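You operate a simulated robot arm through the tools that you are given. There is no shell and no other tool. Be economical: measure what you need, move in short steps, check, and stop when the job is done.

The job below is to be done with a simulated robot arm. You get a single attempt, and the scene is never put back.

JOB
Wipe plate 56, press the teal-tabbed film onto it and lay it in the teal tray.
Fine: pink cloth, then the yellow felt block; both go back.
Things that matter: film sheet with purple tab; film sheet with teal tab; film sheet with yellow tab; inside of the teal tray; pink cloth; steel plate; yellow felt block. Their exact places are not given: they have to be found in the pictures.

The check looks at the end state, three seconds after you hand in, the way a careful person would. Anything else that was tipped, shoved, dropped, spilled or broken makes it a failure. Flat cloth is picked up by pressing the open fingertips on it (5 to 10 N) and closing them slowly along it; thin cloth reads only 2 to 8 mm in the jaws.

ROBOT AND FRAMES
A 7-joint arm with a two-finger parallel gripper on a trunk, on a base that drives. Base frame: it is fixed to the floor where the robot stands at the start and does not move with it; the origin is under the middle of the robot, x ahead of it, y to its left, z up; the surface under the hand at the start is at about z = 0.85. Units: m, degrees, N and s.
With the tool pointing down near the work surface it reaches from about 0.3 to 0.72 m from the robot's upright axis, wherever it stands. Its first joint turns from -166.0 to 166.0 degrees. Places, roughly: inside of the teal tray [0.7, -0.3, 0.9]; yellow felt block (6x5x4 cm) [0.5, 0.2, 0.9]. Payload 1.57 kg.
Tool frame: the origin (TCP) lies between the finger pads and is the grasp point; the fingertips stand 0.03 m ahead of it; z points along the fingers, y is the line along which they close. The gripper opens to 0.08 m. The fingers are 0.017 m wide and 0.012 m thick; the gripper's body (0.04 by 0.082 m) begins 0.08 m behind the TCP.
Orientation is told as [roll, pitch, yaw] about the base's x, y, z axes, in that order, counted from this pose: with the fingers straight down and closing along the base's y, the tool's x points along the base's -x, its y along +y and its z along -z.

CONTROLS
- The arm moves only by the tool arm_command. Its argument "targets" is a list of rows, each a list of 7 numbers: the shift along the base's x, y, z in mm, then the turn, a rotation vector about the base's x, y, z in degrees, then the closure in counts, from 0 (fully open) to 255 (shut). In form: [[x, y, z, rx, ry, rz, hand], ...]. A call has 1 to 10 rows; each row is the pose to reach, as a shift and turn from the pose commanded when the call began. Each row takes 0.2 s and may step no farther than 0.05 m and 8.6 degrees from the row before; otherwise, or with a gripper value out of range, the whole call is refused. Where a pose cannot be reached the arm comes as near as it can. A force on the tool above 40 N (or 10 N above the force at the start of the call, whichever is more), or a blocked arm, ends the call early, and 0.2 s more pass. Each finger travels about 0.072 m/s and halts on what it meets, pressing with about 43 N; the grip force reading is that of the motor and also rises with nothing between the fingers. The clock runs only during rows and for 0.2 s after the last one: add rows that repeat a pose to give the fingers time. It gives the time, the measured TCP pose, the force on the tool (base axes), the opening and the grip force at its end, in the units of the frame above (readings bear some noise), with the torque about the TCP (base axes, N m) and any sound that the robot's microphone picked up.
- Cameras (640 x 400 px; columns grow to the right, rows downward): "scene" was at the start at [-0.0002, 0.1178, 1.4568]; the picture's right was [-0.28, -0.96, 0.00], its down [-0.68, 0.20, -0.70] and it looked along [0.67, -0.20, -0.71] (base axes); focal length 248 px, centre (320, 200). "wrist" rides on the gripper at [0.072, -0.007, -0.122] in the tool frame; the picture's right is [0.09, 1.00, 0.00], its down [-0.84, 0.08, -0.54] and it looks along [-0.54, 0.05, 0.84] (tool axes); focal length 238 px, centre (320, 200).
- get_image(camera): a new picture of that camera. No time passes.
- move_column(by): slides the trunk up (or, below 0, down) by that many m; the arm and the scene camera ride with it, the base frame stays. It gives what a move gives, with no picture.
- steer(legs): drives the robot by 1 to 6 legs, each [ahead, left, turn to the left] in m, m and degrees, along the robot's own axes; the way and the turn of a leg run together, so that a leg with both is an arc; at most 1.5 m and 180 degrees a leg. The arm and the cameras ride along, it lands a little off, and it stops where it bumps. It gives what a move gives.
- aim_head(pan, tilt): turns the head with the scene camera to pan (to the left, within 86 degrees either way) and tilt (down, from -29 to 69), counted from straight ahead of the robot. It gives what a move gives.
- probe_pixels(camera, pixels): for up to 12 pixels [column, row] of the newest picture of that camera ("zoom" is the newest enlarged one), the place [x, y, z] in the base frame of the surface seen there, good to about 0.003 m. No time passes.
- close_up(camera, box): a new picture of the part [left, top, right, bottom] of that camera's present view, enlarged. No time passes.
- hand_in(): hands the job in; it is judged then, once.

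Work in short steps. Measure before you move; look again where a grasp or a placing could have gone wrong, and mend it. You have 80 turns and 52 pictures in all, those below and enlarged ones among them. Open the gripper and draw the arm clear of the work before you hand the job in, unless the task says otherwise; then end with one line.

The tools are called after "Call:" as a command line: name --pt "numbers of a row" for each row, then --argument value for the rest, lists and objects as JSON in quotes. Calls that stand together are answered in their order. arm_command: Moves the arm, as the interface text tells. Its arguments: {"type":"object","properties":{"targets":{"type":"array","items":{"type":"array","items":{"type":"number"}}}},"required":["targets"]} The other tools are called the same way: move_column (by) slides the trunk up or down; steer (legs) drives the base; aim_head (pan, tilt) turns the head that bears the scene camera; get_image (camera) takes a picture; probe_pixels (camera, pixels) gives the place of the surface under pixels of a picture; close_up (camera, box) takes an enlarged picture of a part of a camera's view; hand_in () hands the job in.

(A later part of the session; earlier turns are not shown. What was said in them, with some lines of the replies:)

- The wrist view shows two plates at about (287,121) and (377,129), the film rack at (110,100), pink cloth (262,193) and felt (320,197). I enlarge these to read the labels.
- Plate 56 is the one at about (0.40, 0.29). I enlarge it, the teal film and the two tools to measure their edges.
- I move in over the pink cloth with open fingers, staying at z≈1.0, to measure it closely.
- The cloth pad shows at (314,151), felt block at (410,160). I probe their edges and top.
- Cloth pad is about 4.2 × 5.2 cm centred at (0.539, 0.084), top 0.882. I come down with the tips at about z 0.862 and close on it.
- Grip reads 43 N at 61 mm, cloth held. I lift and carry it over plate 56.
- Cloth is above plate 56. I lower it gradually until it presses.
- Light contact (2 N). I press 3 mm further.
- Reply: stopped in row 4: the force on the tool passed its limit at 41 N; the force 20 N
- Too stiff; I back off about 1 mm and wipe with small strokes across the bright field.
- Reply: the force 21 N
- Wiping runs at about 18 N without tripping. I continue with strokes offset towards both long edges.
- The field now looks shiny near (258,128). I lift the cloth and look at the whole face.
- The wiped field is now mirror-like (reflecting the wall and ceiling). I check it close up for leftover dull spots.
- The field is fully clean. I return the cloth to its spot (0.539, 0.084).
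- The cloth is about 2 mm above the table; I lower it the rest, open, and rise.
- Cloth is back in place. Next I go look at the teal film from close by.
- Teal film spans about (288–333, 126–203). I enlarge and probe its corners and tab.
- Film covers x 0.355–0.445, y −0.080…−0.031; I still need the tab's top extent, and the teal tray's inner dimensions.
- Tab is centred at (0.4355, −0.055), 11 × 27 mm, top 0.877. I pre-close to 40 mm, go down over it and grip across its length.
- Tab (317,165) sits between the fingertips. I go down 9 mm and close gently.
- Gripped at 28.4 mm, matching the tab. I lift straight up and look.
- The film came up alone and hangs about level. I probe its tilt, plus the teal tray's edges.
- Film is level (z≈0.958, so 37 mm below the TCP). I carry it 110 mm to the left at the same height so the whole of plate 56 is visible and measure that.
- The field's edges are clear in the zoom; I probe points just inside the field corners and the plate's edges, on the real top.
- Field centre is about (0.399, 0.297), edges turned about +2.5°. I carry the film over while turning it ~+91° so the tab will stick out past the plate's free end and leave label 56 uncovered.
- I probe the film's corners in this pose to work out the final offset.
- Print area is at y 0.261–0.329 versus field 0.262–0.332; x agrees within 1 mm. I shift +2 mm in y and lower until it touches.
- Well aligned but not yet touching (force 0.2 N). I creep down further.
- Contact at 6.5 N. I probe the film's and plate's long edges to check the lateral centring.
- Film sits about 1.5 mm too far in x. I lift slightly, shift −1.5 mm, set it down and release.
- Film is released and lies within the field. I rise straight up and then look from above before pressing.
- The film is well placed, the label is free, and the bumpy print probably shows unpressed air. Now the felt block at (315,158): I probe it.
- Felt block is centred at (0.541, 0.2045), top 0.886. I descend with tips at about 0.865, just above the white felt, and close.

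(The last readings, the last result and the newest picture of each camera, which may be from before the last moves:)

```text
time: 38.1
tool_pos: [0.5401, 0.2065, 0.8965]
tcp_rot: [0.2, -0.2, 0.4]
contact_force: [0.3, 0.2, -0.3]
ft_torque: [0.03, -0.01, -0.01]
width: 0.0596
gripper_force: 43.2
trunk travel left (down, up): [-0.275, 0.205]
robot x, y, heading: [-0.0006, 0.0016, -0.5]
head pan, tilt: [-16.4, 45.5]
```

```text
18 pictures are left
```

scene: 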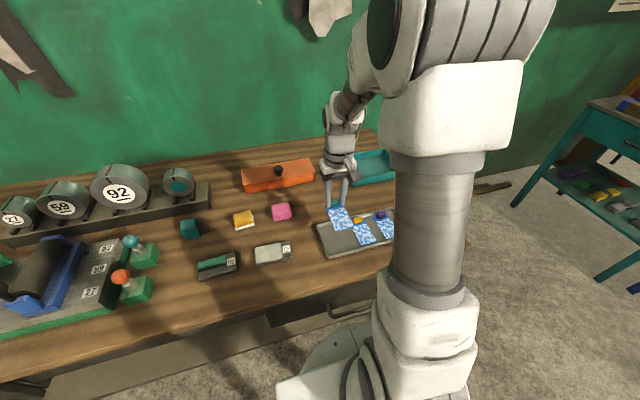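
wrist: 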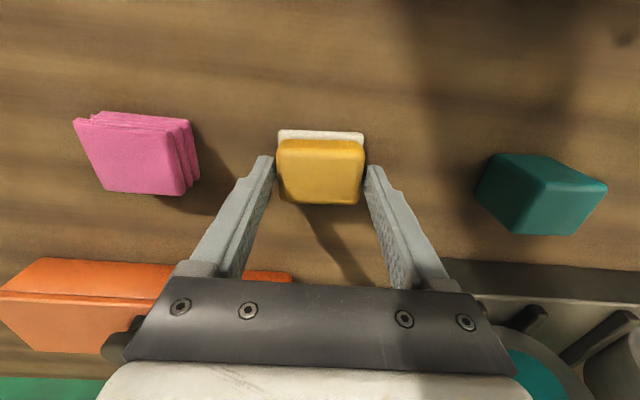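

Felt held at 59.6 mm. I lift and carry it to the plate while turning +92°, so the fingers straddle the long sides and stay clear of the tab.

Call:
arm_command --pt "0 0 45 0 0 0 255" --pt "0 0 90 0 0 0 255" --pt "-18 11 90 0 0 8.5 255" --pt "-36 22 90 0 0 17 255" --pt "-54 33 90 0 0 25.5 255" --pt "-72 44 90 0 0 34 255" --pt "-90 55 90 0 0 42.5 255" --pt "-108 66 90 0 0 51 255" --pt "-126 77 90 0 0 59.5 255" --pt "-142 86 90 0 0 68 255"

Call:
arm_command --pt "0 0 0 0 0 8 255" --pt "0 0 0 0 0 16 255" --pt "0 0 -10 0 0 24 255" --pt "0 0 -40 0 0 24 255" --pt "0 0 -58 0 0 24 255" --pt "0 0 -58 0 0 24 255"

Call:
get_image --camera "wrist"

Call:
close_up --camera "scene" --box '[180, 230, 260, 294]'

```text
time: 40.3
tool_pos: [0.3958, 0.2905, 0.9852]
tcp_rot: [0.1, -0.3, 68.6]
contact_force: [0.8, 0.2, -0.3]
ft_torque: [0.01, -0.04, -0.01]
width: 0.0597
gripper_force: 42.9
trunk travel left (down, up): [-0.275, 0.205]
robot x, y, heading: [-0.0017, 0.0015, -0.3]
head pan, tilt: [-16.4, 45.5]
```

```text
time: 41.7
tool_pos: [0.3979, 0.2913, 0.9265]
tcp_rot: [0.3, -0.2, 92.4]
contact_force: [0.8, 0.4, -1.1]
ft_torque: [0.02, 0.0, 0.04]
width: 0.0594
gripper_force: 42.5
trunk travel left (down, up): [-0.275, 0.205]
robot x, y, heading: [-0.0005, 0.0007, 0.1]
head pan, tilt: [-16.4, 45.5]
```

```text
17 pictures are left
```

wrist: 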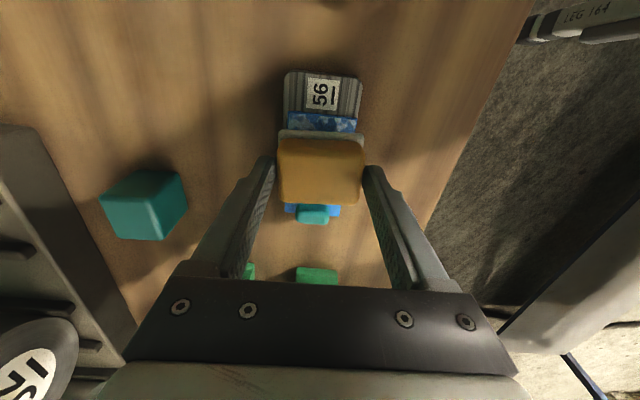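

```text
6.25 times, centred on (220, 262) of scene
```

zoom: 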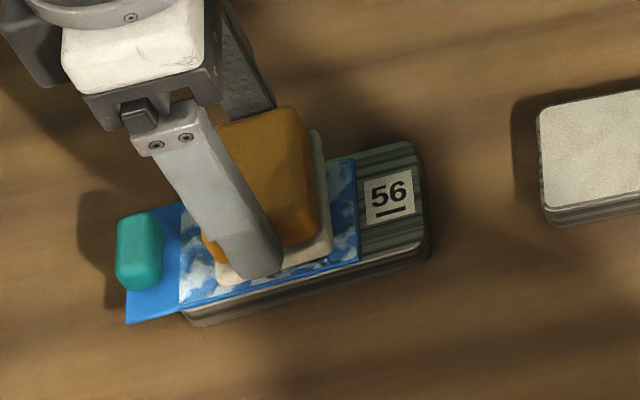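

The felt is centred over the film, 13 mm above. I lower it gently to contact.

Call:
arm_command --pt "1 3 -8 0 0 0 255" --pt "1 3 -12 0 0 0 255" --pt "1 3 -13.5 0 0 0 255" --pt "1 3 -14.5 0 0 0 255" --pt "1 3 -14.5 0 0 0 255"

```text
time: 42.9
tool_pos: [0.3977, 0.2941, 0.9141]
tcp_rot: [0.0, -0.3, 92.3]
contact_force: [-1.1, -1.5, 12.2]
ft_torque: [-0.12, 0.06, 0.02]
width: 0.0594
gripper_force: 43.4
trunk travel left (down, up): [-0.275, 0.205]
robot x, y, heading: [0.0049, -0.0025, -0.1]
head pan, tilt: [-16.4, 45.5]
```

Contact at 12 N. I press a bit at the middle, then stroke slowly toward both ends, staying clear of the tab.

Call:
arm_command --pt "0 0 -0.5 0 0 0 255" --pt "0 -4 -0.5 0 0 0 255" --pt "0 -8 -0.5 0 0 0 255" --pt "0 -11 -0.5 0 0 0 255" --pt "0 -6 -0.5 0 0 0 255" --pt "0 0 -0.5 0 0 0 255" --pt "0 5 -0.5 0 0 0 255" --pt "0 9 -0.5 0 0 0 255" --pt "0 9 -0.5 0 0 0 255"

Call:
close_up --camera "scene" --box '[180, 230, 260, 294]'

```text
time: 44.9
tool_pos: [0.4003, 0.3019, 0.915]
tcp_rot: [0.1, -0.3, 92.3]
contact_force: [1.6, -7.2, 24.1]
ft_torque: [-0.43, -0.05, -0.01]
width: 0.0591
gripper_force: 43.3
trunk travel left (down, up): [-0.275, 0.205]
robot x, y, heading: [-0.0002, 0.0018, -0.1]
head pan, tilt: [-16.4, 45.5]
```

```text
6.25 times, centred on (220, 262) of scene
```

zoom: 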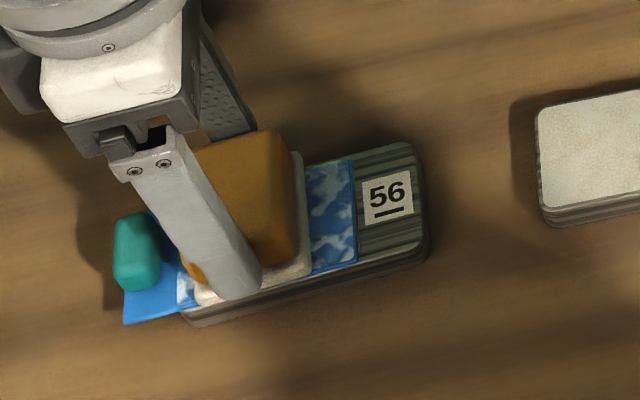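

The bubbly print fades where pressed. I lift the felt and look at the whole film.

Call:
arm_command --pt "0 0 10 0 0 0 255" --pt "10 0 50 0 0 0 255" --pt "50 0 70 0 0 0 255" --pt "90 0 70 0 0 0 255" --pt "90 0 70 0 0 0 255"

Call:
close_up --camera "scene" --box '[190, 240, 250, 288]'

```text
time: 46.1
tool_pos: [0.4877, 0.3016, 0.981]
tcp_rot: [0.2, -0.2, 92.4]
contact_force: [-1.2, -0.1, -0.8]
ft_torque: [0.03, 0.01, 0.04]
width: 0.0594
gripper_force: 43.1
trunk travel left (down, up): [-0.275, 0.205]
robot x, y, heading: [-0.0006, -0.004, 0.2]
head pan, tilt: [-16.4, 45.5]
```

```text
8.33 times, centred on (220, 264) of scene
```

zoom: 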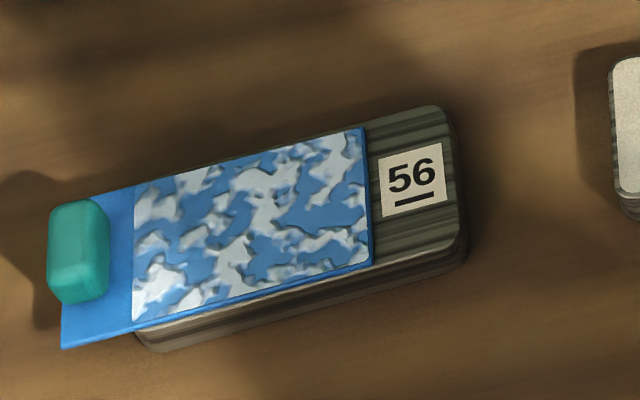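

The white bumps look unchanged, so pressing needs more coverage or force. I probe the print's ends and the tab's near face to see how far I may go.

Call:
probe_pixels --camera "zoom" --pixels '[[100, 220], [108, 240], [112, 215], [136, 230], [130, 310], [138, 195], [366, 200], [75, 230], [65, 340], [225, 165], [250, 296]]'

Call:
close_up --camera "wrist" --box '[250, 110, 390, 220]'

```text
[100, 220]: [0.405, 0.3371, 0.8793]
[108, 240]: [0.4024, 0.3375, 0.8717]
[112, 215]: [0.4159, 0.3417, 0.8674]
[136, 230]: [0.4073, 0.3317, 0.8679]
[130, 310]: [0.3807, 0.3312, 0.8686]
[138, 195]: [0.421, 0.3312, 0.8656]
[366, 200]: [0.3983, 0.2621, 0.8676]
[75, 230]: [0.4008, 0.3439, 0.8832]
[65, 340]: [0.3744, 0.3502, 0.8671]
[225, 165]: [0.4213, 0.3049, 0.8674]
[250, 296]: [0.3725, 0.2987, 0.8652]
```

```text
3.64 times, centred on (320, 165) of wrist
```

zoom: 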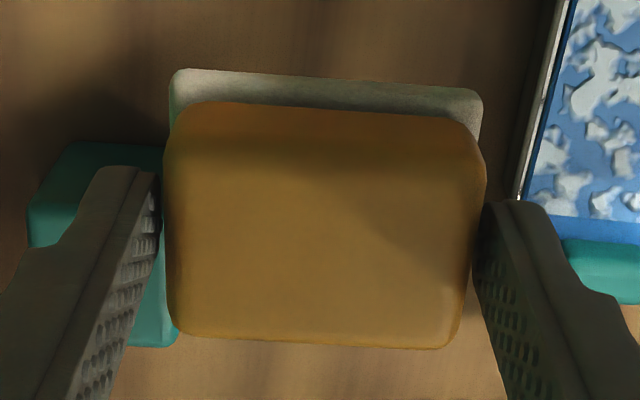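

Print spans y 0.262–0.3315 and the tab face is at 0.3365, so the felt centre may go to 0.309. I go back and sweep the full length, somewhat harder.

Call:
arm_command --pt "-45 -8 0 0 0 0 255" --pt "-91 -20 0 0 0 0 255" --pt "-91 -20 -45 0 0 0 255" --pt "-91 -20 -62 0 0 0 255" --pt "-91 -20 -68 0 0 0 255" --pt "-91 -20 -70 0 0 0 255" --pt "-91 -20 -71 0 0 0 255" --pt "-91 -20 -71 0 0 0 255"

```text
time: 47.9
tool_pos: [0.3965, 0.284, 0.9125]
tcp_rot: [0.0, -0.4, 92.4]
contact_force: [-5.1, -0.1, 24.6]
ft_torque: [0.06, 0.25, 0.03]
width: 0.059
gripper_force: 43.2
trunk travel left (down, up): [-0.275, 0.205]
robot x, y, heading: [0.0016, 0.0055, -0.1]
head pan, tilt: [-16.4, 45.5]
```

Pressing at 25 N at the label end; I sweep slowly toward the tab.

Call:
arm_command --pt "0 3 0 0 0 0 255" --pt "0 6 0 0 0 0 255" --pt "0 9 0 0 0 0 255" --pt "0 12 0 0 0 0 255" --pt "0 15 0 0 0 0 255" --pt "0 18 0 0 0 0 255" --pt "0 21 0 0 0 0 255" --pt "0 24 0 0 0 0 255" --pt "0 26 0 0 0 0 255" --pt "0 26 0 0 0 0 255"

Call:
close_up --camera "scene" --box '[190, 240, 250, 288]'

```text
time: 50.1
tool_pos: [0.3963, 0.3079, 0.9123]
tcp_rot: [0.1, -0.3, 92.4]
contact_force: [-1.7, -8.2, 29.7]
ft_torque: [-0.43, 0.06, 0.0]
width: 0.0593
gripper_force: 42.9
trunk travel left (down, up): [-0.275, 0.205]
robot x, y, heading: [-0.0009, -0.0011, 0.1]
head pan, tilt: [-16.4, 45.5]
```

```text
8.33 times, centred on (220, 264) of scene
```

zoom: 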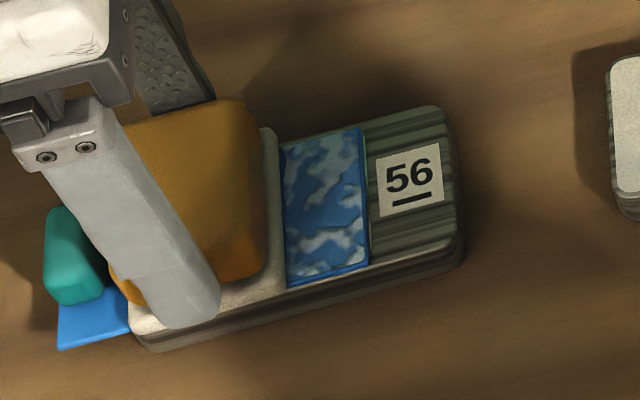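

I lift clear and look again.

Call:
arm_command --pt "0 0 10 0 0 0 255" --pt "10 0 50 0 0 0 255" --pt "50 0 70 0 0 0 255" --pt "90 0 70 0 0 0 255" --pt "125 0 70 0 0 0 255" --pt "125 0 70 0 0 0 255"

Call:
close_up --camera "scene" --box '[190, 240, 250, 288]'

```text
time: 51.5
tool_pos: [0.5248, 0.3087, 0.9794]
tcp_rot: [0.2, -0.2, 92.5]
contact_force: [0.1, -0.5, -0.7]
ft_torque: [0.0, -0.01, 0.02]
width: 0.059
gripper_force: 43.5
trunk travel left (down, up): [-0.275, 0.205]
robot x, y, heading: [-0.0005, -0.0056, 0.4]
head pan, tilt: [-16.4, 45.5]
```

```text
8.33 times, centred on (220, 264) of scene
```

zoom: 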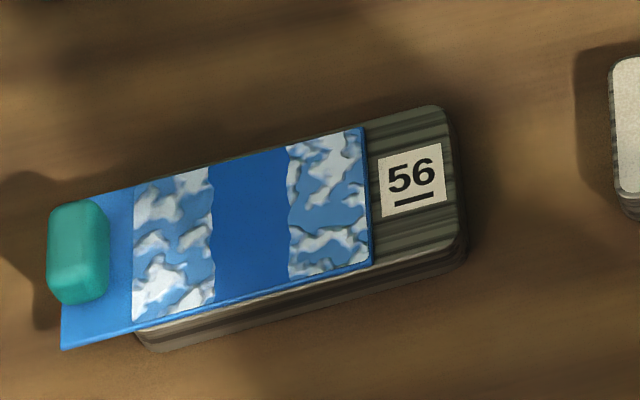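

Now the centre band (y≈0.285–0.308) is pressed smooth; each end still has air. I go back and sweep further toward the label end first.

Call:
arm_command --pt "-45 -8 0 0 0 0 255" --pt "-85 -16 0 0 0 0 255" --pt "-125 -22 0 0 0 0 255" --pt "-125 -22 -45 0 0 0 255" --pt "-125 -22 -62 0 0 0 255" --pt "-125 -22 -68 0 0 0 255" --pt "-125 -22 -70 0 0 0 255" --pt "-125 -22 -70 0 0 0 255"

Call:
arm_command --pt "0 -4 0 0 0 0 255" --pt "0 -8 0 0 0 0 255" --pt "0 -12 0 0 0 0 255" --pt "0 -16 0 0 0 0 255" --pt "0 -20 0 0 0 0 255" --pt "0 -24 0 0 0 0 255" --pt "0 -28 0 0 0 0 255" --pt "0 -31 0 0 0 0 255" --pt "0 -31 0 0 0 0 255"

```text
time: 53.3
tool_pos: [0.3976, 0.2879, 0.9126]
tcp_rot: [0.1, -0.3, 92.3]
contact_force: [-3.3, -1.6, 20.2]
ft_torque: [0.01, 0.18, 0.0]
width: 0.0585
gripper_force: 43.0
trunk travel left (down, up): [-0.275, 0.205]
robot x, y, heading: [-0.0027, 0.0016, -0.1]
head pan, tilt: [-16.4, 45.5]
```

```text
time: 55.3
tool_pos: [0.3976, 0.2562, 0.9128]
tcp_rot: [0.0, -0.4, 92.3]
contact_force: [-1.7, 6.7, 22.7]
ft_torque: [0.66, 0.0, 0.03]
width: 0.0589
gripper_force: 42.5
trunk travel left (down, up): [-0.275, 0.205]
robot x, y, heading: [0.0026, 0.0005, 0.1]
head pan, tilt: [-16.4, 45.5]
```

Sweep to y = 0.256 went at ~23 N. I look at the uncovered tab half now, before sweeping back.

Call:
arm_command --pt "0 6 0 0 0 0 255" --pt "0 12 0 0 0 0 255" --pt "0 18 0 0 0 0 255" --pt "0 24 0 0 0 0 255" --pt "0 30 0 0 0 0 255" --pt "0 36 0 0 0 0 255" --pt "0 42 0 0 0 0 255" --pt "0 48 0 0 0 0 255" --pt "0 53 0 0 0 0 255" --pt "0 53 0 0 0 0 255"

Call:
arm_command --pt "0 -5 0 0 0 0 255" --pt "0 -9 0 0 0 0 255" --pt "0 -4 0 0 0 0 255" --pt "0 1 0 0 0 0 255" --pt "0 -4 0 0 0 0 255" --pt "0 -9 0 0 0 0 255" --pt "0 -4 0 0 0 0 255" --pt "0 1 0 0 0 0 255" --pt "0 1 0 0 0 0 255"

Call:
arm_command --pt "0 0 10 0 0 0 255" --pt "10 0 50 0 0 0 255" --pt "50 0 70 0 0 0 255" --pt "90 0 70 0 0 0 255" --pt "125 0 70 0 0 0 255" --pt "125 0 70 0 0 0 255"

Call:
close_up --camera "scene" --box '[190, 240, 250, 288]'

```text
time: 57.5
tool_pos: [0.3978, 0.308, 0.9122]
tcp_rot: [0.1, -0.3, 92.4]
contact_force: [0.3, -5.1, 17.1]
ft_torque: [-0.24, -0.1, 0.01]
width: 0.0588
gripper_force: 43.0
trunk travel left (down, up): [-0.275, 0.205]
robot x, y, heading: [-0.0005, -0.001, -0.1]
head pan, tilt: [-16.4, 45.5]
```

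```text
time: 59.5
tool_pos: [0.3977, 0.3094, 0.9117]
tcp_rot: [0.0, -0.3, 92.4]
contact_force: [1.7, -6.6, 20.9]
ft_torque: [-0.38, -0.07, 0.01]
width: 0.0588
gripper_force: 43.3
trunk travel left (down, up): [-0.275, 0.205]
robot x, y, heading: [-0.0017, 0.0012, 0.0]
head pan, tilt: [-16.4, 45.5]
```

```text
time: 60.9
tool_pos: [0.5231, 0.3111, 0.9813]
tcp_rot: [0.3, -0.1, 92.4]
contact_force: [-0.5, 0.2, -1.9]
ft_torque: [-0.01, 0.02, 0.0]
width: 0.0591
gripper_force: 43.1
trunk travel left (down, up): [-0.275, 0.205]
robot x, y, heading: [0.0, 0.001, -0.1]
head pan, tilt: [-16.4, 45.5]
```

```text
8.33 times, centred on (220, 264) of scene
```

zoom: 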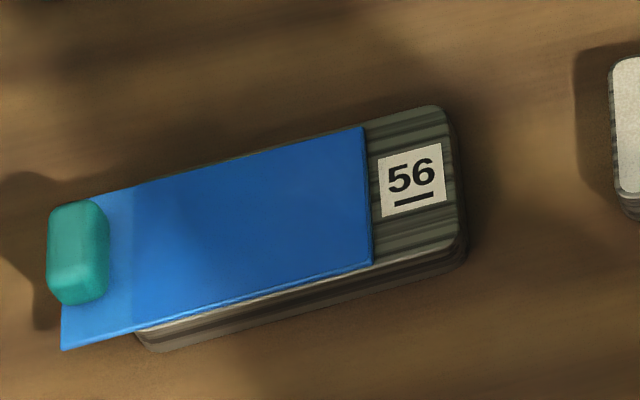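

All air is pressed out. I bring the felt back to (0.540, 0.2065), turning it back as it was.

Call:
arm_command --pt "2 -10 0 0 0 -8.5 255" --pt "4 -20 0 0 0 -17 255" --pt "6 -30 0 0 0 -25.5 255" --pt "8 -40 0 0 0 -34 255" --pt "10 -50 0 0 0 -42.5 255" --pt "12 -60 0 0 0 -51 255" --pt "14 -70 0 0 0 -59.5 255" --pt "16 -80 0 0 0 -68 255" --pt "17 -92 0 0 0 -76.5 255" --pt "17 -104 0 0 0 -85 255"

Call:
arm_command --pt "0 0 0 0 0 -7 255" --pt "0 0 -40 0 0 -7 255" --pt "0 0 -70 0 0 -7 255" --pt "0 0 -81 0 0 -7 255" --pt "0 0 -81 0 0 -7 255"

```text
time: 63.1
tool_pos: [0.5399, 0.2062, 0.9812]
tcp_rot: [0.0, -0.2, 7.2]
contact_force: [-0.1, -0.6, -0.8]
ft_torque: [-0.03, -0.03, -0.01]
width: 0.059
gripper_force: 43.3
trunk travel left (down, up): [-0.275, 0.205]
robot x, y, heading: [-0.0011, 0.0018, 0.2]
head pan, tilt: [-16.4, 45.5]
```

```text
time: 64.3
tool_pos: [0.5411, 0.2067, 0.8994]
tcp_rot: [0.0, -0.4, 0.3]
contact_force: [0.1, -0.1, -1.4]
ft_torque: [0.01, 0.0, 0.0]
width: 0.0591
gripper_force: 43.1
trunk travel left (down, up): [-0.275, 0.205]
robot x, y, heading: [0.0004, -0.0019, 0.0]
head pan, tilt: [-16.4, 45.5]
```

About 2–4 mm to go; I lower in small steps, open and rise.

Call:
arm_command --pt "-1 0 -2 0 0 0 255" --pt "-1 0 -3 0 0 0 255" --pt "-1 0 -4 0 0 0 255" --pt "-1 0 -4 0 0 0 255"

Call:
arm_command --pt "0 0 0 0 0 0 200" --pt "0 0 0 0 0 0 0" --pt "0 0 0 0 0 0 0" --pt "0 0 15 0 0 0 0" --pt "0 0 60 0 0 0 0" --pt "-30 0 100 0 0 0 0" --pt "-60 15 115 0 0 0 0" --pt "-60 15 115 0 0 0 0"

Call:
get_image --camera "wrist"

```text
time: 65.3
tool_pos: [0.5389, 0.2068, 0.8966]
tcp_rot: [0.1, -0.1, 0.4]
contact_force: [0.3, -0.2, -0.7]
ft_torque: [-0.02, 0.0, -0.01]
width: 0.0587
gripper_force: 43.2
trunk travel left (down, up): [-0.275, 0.205]
robot x, y, heading: [0.0026, 0.0031, -0.0]
head pan, tilt: [-16.4, 45.5]
```

```text
time: 67.1
tool_pos: [0.4796, 0.2219, 1.011]
tcp_rot: [0.1, -0.1, 0.5]
contact_force: [-0.3, 0.4, -0.2]
ft_torque: [0.01, -0.04, 0.03]
width: 0.0799
gripper_force: 0.1
trunk travel left (down, up): [-0.275, 0.205]
robot x, y, heading: [-0.0004, 0.0003, 0.0]
head pan, tilt: [-16.4, 45.5]
```

```text
9 pictures are left
```

wrist: 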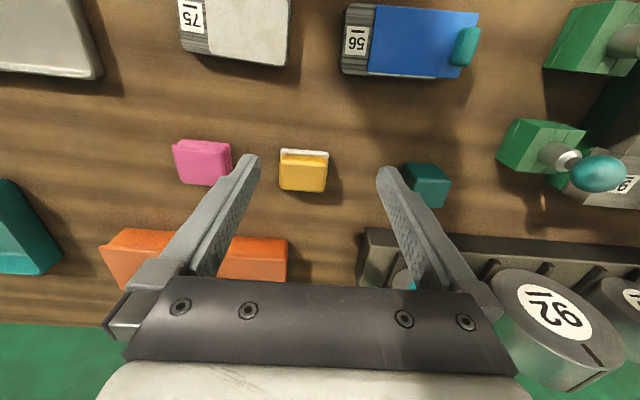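

Cloth and felt are back. Now the plate: I turn to +92° above its middle (0.399, 0.2865), fingers open across its short side.

Call:
arm_command --pt "-8 6 0 0 0 8.5 0" --pt "-16 12 0 0 0 17 0" --pt "-24 18 0 0 0 25.5 0" --pt "-32 24 0 0 0 34 0" --pt "-40 30 0 0 0 42.5 0" --pt "-48 36 0 0 0 51 0" --pt "-56 42 0 0 0 59.5 0" --pt "-64 50 0 0 0 68 0" --pt "-72 58 0 0 0 76.5 0" --pt "-81 65 0 0 0 85 0"

Call:
arm_command --pt "0 0 -20 0 0 7 0" --pt "0 0 -60 0 0 7 0" --pt "0 0 -85 0 0 7 0" --pt "0 0 -85 0 0 7 0"

Call:
get_image --camera "wrist"

```text
time: 69.3
tool_pos: [0.3983, 0.287, 1.0115]
tcp_rot: [0.2, -0.2, 85.5]
contact_force: [0.0, 0.4, -0.4]
ft_torque: [0.03, 0.03, -0.01]
width: 0.08
gripper_force: 0.0
trunk travel left (down, up): [-0.275, 0.205]
robot x, y, heading: [-0.0027, 0.0006, -0.3]
head pan, tilt: [-16.4, 45.5]
```

```text
time: 70.3
tool_pos: [0.3985, 0.2876, 0.9288]
tcp_rot: [0.3, -0.2, 92.3]
contact_force: [-0.4, 0.4, 0.8]
ft_torque: [0.01, 0.01, 0.02]
width: 0.0801
gripper_force: 0.1
trunk travel left (down, up): [-0.275, 0.205]
robot x, y, heading: [-0.0008, 0.0011, -0.3]
head pan, tilt: [-16.4, 45.5]
```

```text
8 pictures are left
```

wrist: 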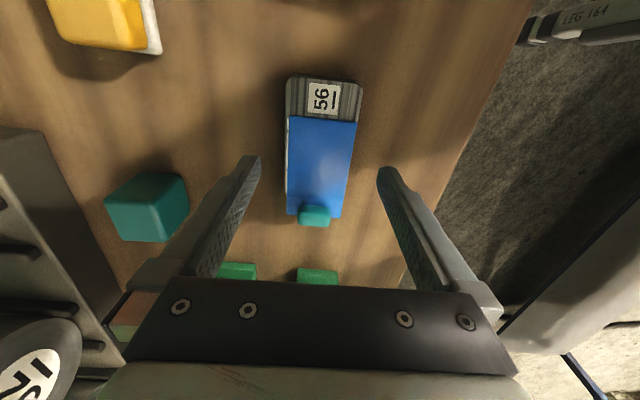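

Plate is between the fingers. I probe its two long edges to confirm centring.

Call:
probe_pixels --camera "wrist" --pixels '[[289, 90], [358, 100], [287, 160], [352, 160], [322, 77], [314, 207]]'

```text
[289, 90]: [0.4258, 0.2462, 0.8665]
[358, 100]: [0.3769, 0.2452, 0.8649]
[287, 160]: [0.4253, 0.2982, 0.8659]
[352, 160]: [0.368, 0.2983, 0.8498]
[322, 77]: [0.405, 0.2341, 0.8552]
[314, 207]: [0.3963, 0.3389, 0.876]
```

Plate centre x≈0.400. I descend to tips ≈0.855 and close.

Call:
arm_command --pt "1 -1 -20 0 0 0 0" --pt "1 -1 -35 0 0 0 0" --pt "1 -1 -43 0 0 0 0" --pt "1 -1 -43 0 0 0 0" --pt "1 -1 -43 0 0 0 50" --pt "1 -1 -43 0 0 0 75" --pt "1 -1 -43 0 0 0 110" --pt "1 -1 -43 0 0 0 255" --pt "1 -1 -43 0 0 0 255"

```text
time: 72.3
tool_pos: [0.3984, 0.2872, 0.8835]
tcp_rot: [0.2, -0.3, 92.3]
contact_force: [2.7, 0.5, 0.3]
ft_torque: [0.13, -0.27, -0.05]
width: 0.0557
gripper_force: 43.6
trunk travel left (down, up): [-0.275, 0.205]
robot x, y, heading: [0.0006, 0.0002, 0.1]
head pan, tilt: [-16.4, 45.5]
```

Gripped at 55.7 mm. I lift 100 mm and check.

Call:
arm_command --pt "0 0 10 0 0 0 255" --pt "0 0 40 0 0 0 255" --pt "0 0 80 0 0 0 255" --pt "0 0 120 0 0 0 255" --pt "0 0 120 0 0 0 255"

Call:
get_image --camera "wrist"

```text
time: 73.5
tool_pos: [0.3983, 0.287, 1.0021]
tcp_rot: [0.2, -0.1, 92.4]
contact_force: [-0.3, 0.3, -6.7]
ft_torque: [0.0, 0.0, 0.02]
width: 0.0556
gripper_force: 43.2
trunk travel left (down, up): [-0.275, 0.205]
robot x, y, heading: [0.0009, -0.0004, -0.3]
head pan, tilt: [-16.4, 45.5]
```

```text
7 pictures are left
```

wrist: 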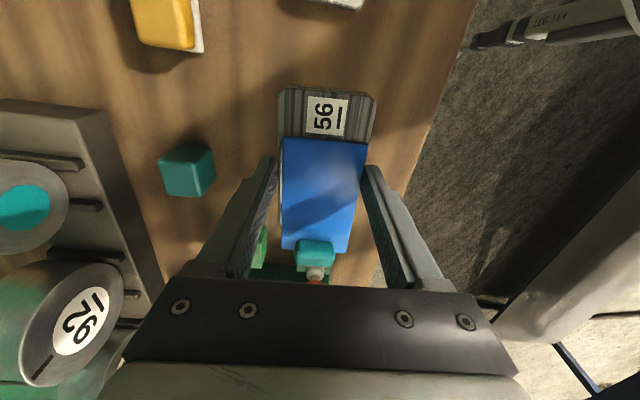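

Plate held level, 6.7 N. I carry it toward the tray at z≈1.0.

Call:
arm_command --pt "15 -42 5 0 0 0 255" --pt "30 -84 10 0 0 0 255" --pt "45 -126 15 0 0 0 255" --pt "60 -168 15 0 0 0 255" --pt "75 -210 15 0 0 0 255" --pt "90 -252 15 0 0 0 255" --pt "105 -294 15 0 0 0 255" --pt "120 -336 15 0 0 0 255" --pt "140 -378 15 0 0 0 255" --pt "160 -420 15 0 0 0 255"

Call:
arm_command --pt "27 -33 0 0 0 -0.5 255" --pt "54 -66 0 0 0 -1 255" --pt "81 -99 0 0 0 -1.5 255" --pt "108 -130 0 0 0 -2 255" --pt "108 -130 0 0 0 -2 255"

Call:
get_image --camera "wrist"

```text
time: 75.7
tool_pos: [0.5603, -0.1347, 1.0185]
tcp_rot: [0.2, -0.2, 92.3]
contact_force: [-0.3, -0.3, -6.3]
ft_torque: [-0.02, -0.02, 0.02]
width: 0.0557
gripper_force: 42.6
trunk travel left (down, up): [-0.275, 0.205]
robot x, y, heading: [-0.0006, -0.0014, 0.1]
head pan, tilt: [-16.4, 45.5]
```

```text
time: 76.9
tool_pos: [0.6563, -0.2574, 1.0173]
tcp_rot: [0.3, -0.2, 90.3]
contact_force: [0.0, -0.6, -7.0]
ft_torque: [0.0, -0.01, 0.05]
width: 0.0555
gripper_force: 42.9
out of reach, approached as far as the arm can: row 4, 5
trunk travel left (down, up): [-0.275, 0.205]
robot x, y, heading: [-0.0015, -0.0009, 0.1]
head pan, tilt: [-16.4, 45.5]
```

```text
6 pictures are left
```

wrist: 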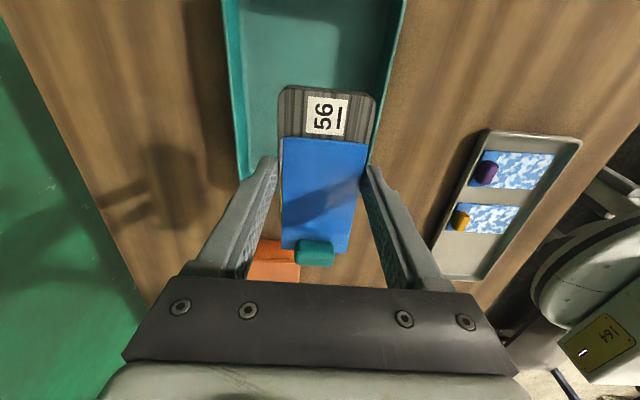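

Reach ends at r≈0.705, slightly short of the tray's middle. I drive the base 0.12 m to its right; the load rides at z≈1.0, above everything.

Call:
steer --legs '[[0, -0.12, 0]]'

```text
time: 78.5
tool_pos: [0.6545, -0.3757, 1.0175]
tcp_rot: [0.2, -0.2, 90.4]
contact_force: [0.3, -0.2, -5.6]
ft_torque: [0.01, 0.01, -0.01]
width: 0.0559
gripper_force: 43.6
trunk travel left (down, up): [-0.275, 0.205]
robot x, y, heading: [0.0045, -0.119, -0.2]
head pan, tilt: [-16.4, 45.5]
```

Base moved cleanly. I move over the tray's middle (0.670, −0.281), lower to about 0.95 and check with a picture.

Call:
arm_command --pt "5 32 0 0 0 0 255" --pt "10 64 0 0 0 0 255" --pt "15.5 95 0 0 0 0 255" --pt "15.5 95 -40 0 0 0 255" --pt "15.5 95 -70 0 0 0 255" --pt "15.5 95 -70 0 0 0 255"

Call:
get_image --camera "wrist"

```text
time: 79.9
tool_pos: [0.6714, -0.2811, 0.9463]
tcp_rot: [0.2, -0.2, 90.3]
contact_force: [-0.3, 0.0, -6.1]
ft_torque: [0.01, -0.02, -0.02]
width: 0.0557
gripper_force: 43.0
trunk travel left (down, up): [-0.275, 0.205]
robot x, y, heading: [0.0025, -0.1229, 0.3]
head pan, tilt: [-16.4, 45.5]
```

```text
5 pictures are left
```

wrist: 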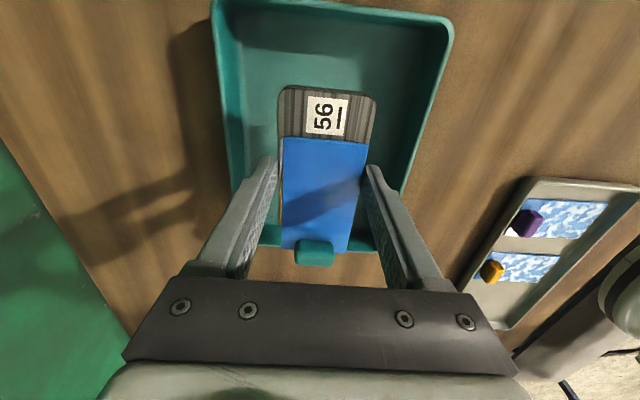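

I probe the tray's walls from here to confirm clearance on all sides.

Call:
probe_pixels --camera "wrist" --pixels '[[215, 30], [232, 30], [245, 130], [440, 60], [425, 75], [400, 180], [375, 246], [360, 244], [265, 243], [330, 25], [330, 60], [392, 200]]'

```text
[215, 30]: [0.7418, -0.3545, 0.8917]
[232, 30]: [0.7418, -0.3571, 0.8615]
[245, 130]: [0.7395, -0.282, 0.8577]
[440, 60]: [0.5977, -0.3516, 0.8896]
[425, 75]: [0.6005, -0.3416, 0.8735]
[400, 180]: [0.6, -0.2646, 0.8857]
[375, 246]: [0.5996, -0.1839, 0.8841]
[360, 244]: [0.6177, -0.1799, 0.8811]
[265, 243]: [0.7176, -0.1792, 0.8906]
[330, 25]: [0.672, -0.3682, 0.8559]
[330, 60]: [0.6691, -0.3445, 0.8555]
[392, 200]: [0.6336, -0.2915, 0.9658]
```

Clearance is ample on all sides (inside x 0.602–0.740, y −0.37…−0.18, floor 0.855). I lower the plate onto the floor.

Call:
arm_command --pt "0 0 -30 0 0 0 255" --pt "0 0 -48 0 0 0 255" --pt "0 0 -54 0 0 0 255" --pt "0 0 -56 0 0 0 255" --pt "0 0 -56 0 0 0 255"

```text
time: 81.1
tool_pos: [0.6725, -0.2796, 0.8912]
tcp_rot: [0.2, -0.4, 90.5]
contact_force: [1.2, -0.4, -6.0]
ft_torque: [0.01, -0.01, 0.0]
width: 0.0555
gripper_force: 42.4
trunk travel left (down, up): [-0.275, 0.205]
robot x, y, heading: [-0.0002, -0.1196, 0.0]
head pan, tilt: [-16.4, 45.5]
```

Still hanging (−6 N). I creep down a few mm more.

Call:
arm_command --pt "0 0 -1 0 0 0 255" --pt "0 0 -2 0 0 0 255" --pt "0 0 -3 0 0 0 255" --pt "0 0 -3 0 0 0 255"

```text
time: 82.1
tool_pos: [0.6727, -0.2807, 0.8884]
tcp_rot: [0.2, -0.3, 90.5]
contact_force: [-0.2, 0.6, -6.5]
ft_torque: [0.01, -0.01, -0.03]
width: 0.0559
gripper_force: 43.3
trunk travel left (down, up): [-0.275, 0.205]
robot x, y, heading: [0.0, -0.1202, 0.2]
head pan, tilt: [-16.4, 45.5]
```

Still not touching; a little further.

Call:
arm_command --pt "0 0 -1 0 0 0 255" --pt "0 0 -2 0 0 0 255" --pt "0 0 -2.5 0 0 0 255" --pt "0 0 -2.5 0 0 0 255"

```text
time: 83.1
tool_pos: [0.6707, -0.2795, 0.8878]
tcp_rot: [0.0, -0.2, 90.4]
contact_force: [1.7, 0.7, 6.3]
ft_torque: [0.32, 0.23, -0.04]
width: 0.0557
gripper_force: 42.8
trunk travel left (down, up): [-0.275, 0.205]
robot x, y, heading: [0.0012, -0.1194, -0.1]
head pan, tilt: [-16.4, 45.5]
```

The plate now rests on the tray floor (+6 N). I open to about 67 mm and rise straight up.

Call:
arm_command --pt "0 0 0 0 0 0 150" --pt "0 0 0 0 0 0 40" --pt "0 0 0 0 0 0 40" --pt "0 0 0 0 0 0 40" --pt "0 0 20 0 0 0 40" --pt "0 0 60 0 0 0 40" --pt "0 0 100 0 0 0 0" --pt "-40 0 120 0 0 0 0" --pt "-80 0 130 0 0 0 0" --pt "-80 0 130 0 0 0 0"

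Call:
get_image --camera "wrist"

Call:
get_image --camera "scene"

```text
time: 85.3
tool_pos: [0.5904, -0.282, 1.0183]
tcp_rot: [0.0, -0.2, 90.5]
contact_force: [0.4, 0.3, -0.2]
ft_torque: [0.0, -0.04, 0.0]
width: 0.08
gripper_force: 0.1
trunk travel left (down, up): [-0.275, 0.205]
robot x, y, heading: [-0.0008, -0.1213, 0.1]
head pan, tilt: [-16.4, 45.5]
```

```text
4 pictures are left
```

wrist: 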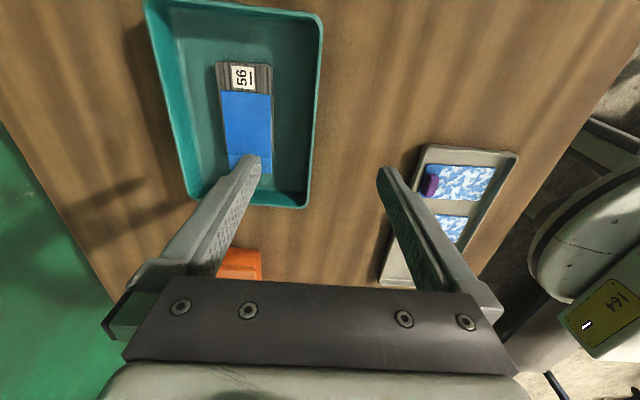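

```text
3 pictures are left
```

scene: 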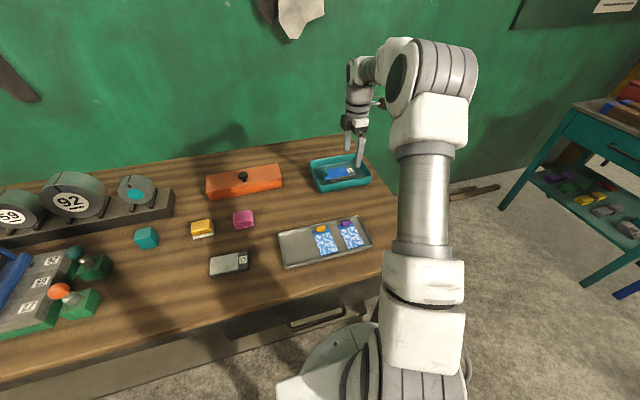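

Plate 56 with its film lies in the tray, and cloth and felt are on their spots. I draw the arm back from the table's work and take a last look.

Call:
arm_command --pt "-30 20 25 0 0 0 0" --pt "-60 40 50 0 0 0 0" --pt "-90 60 75 0 0 0 0" --pt "-120 80 100 0 0 0 0" --pt "-150 100 110 0 0 0 0" --pt "-150 100 110 0 0 0 0"

Call:
close_up --camera "scene" --box '[120, 130, 400, 290]'

```text
time: 86.7
tool_pos: [0.4408, -0.1781, 1.1276]
tcp_rot: [0.2, -0.3, 90.3]
contact_force: [0.4, 0.5, 0.0]
ft_torque: [0.0, 0.0, -0.03]
width: 0.0802
gripper_force: 0.1
trunk travel left (down, up): [-0.275, 0.205]
robot x, y, heading: [-0.0031, -0.12, 0.1]
head pan, tilt: [-16.4, 45.5]
```

```text
2.29 times, centred on (260, 210) of scene
```

zoom: 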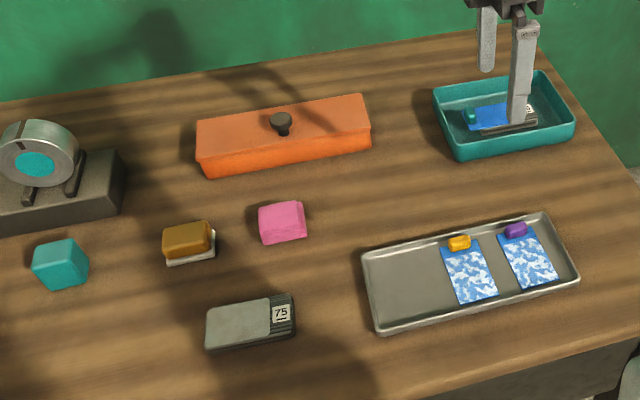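

Everything is in its place and the arm is open and clear; I hand in.

Call:
hand_in

```text
The job is handed in.
```

Plate 56 has been wiped, covered with the teal-tabbed film pressed smooth, and laid in the teal tray. The pink cloth and yellow felt block are back in their places, and I handed the job in.
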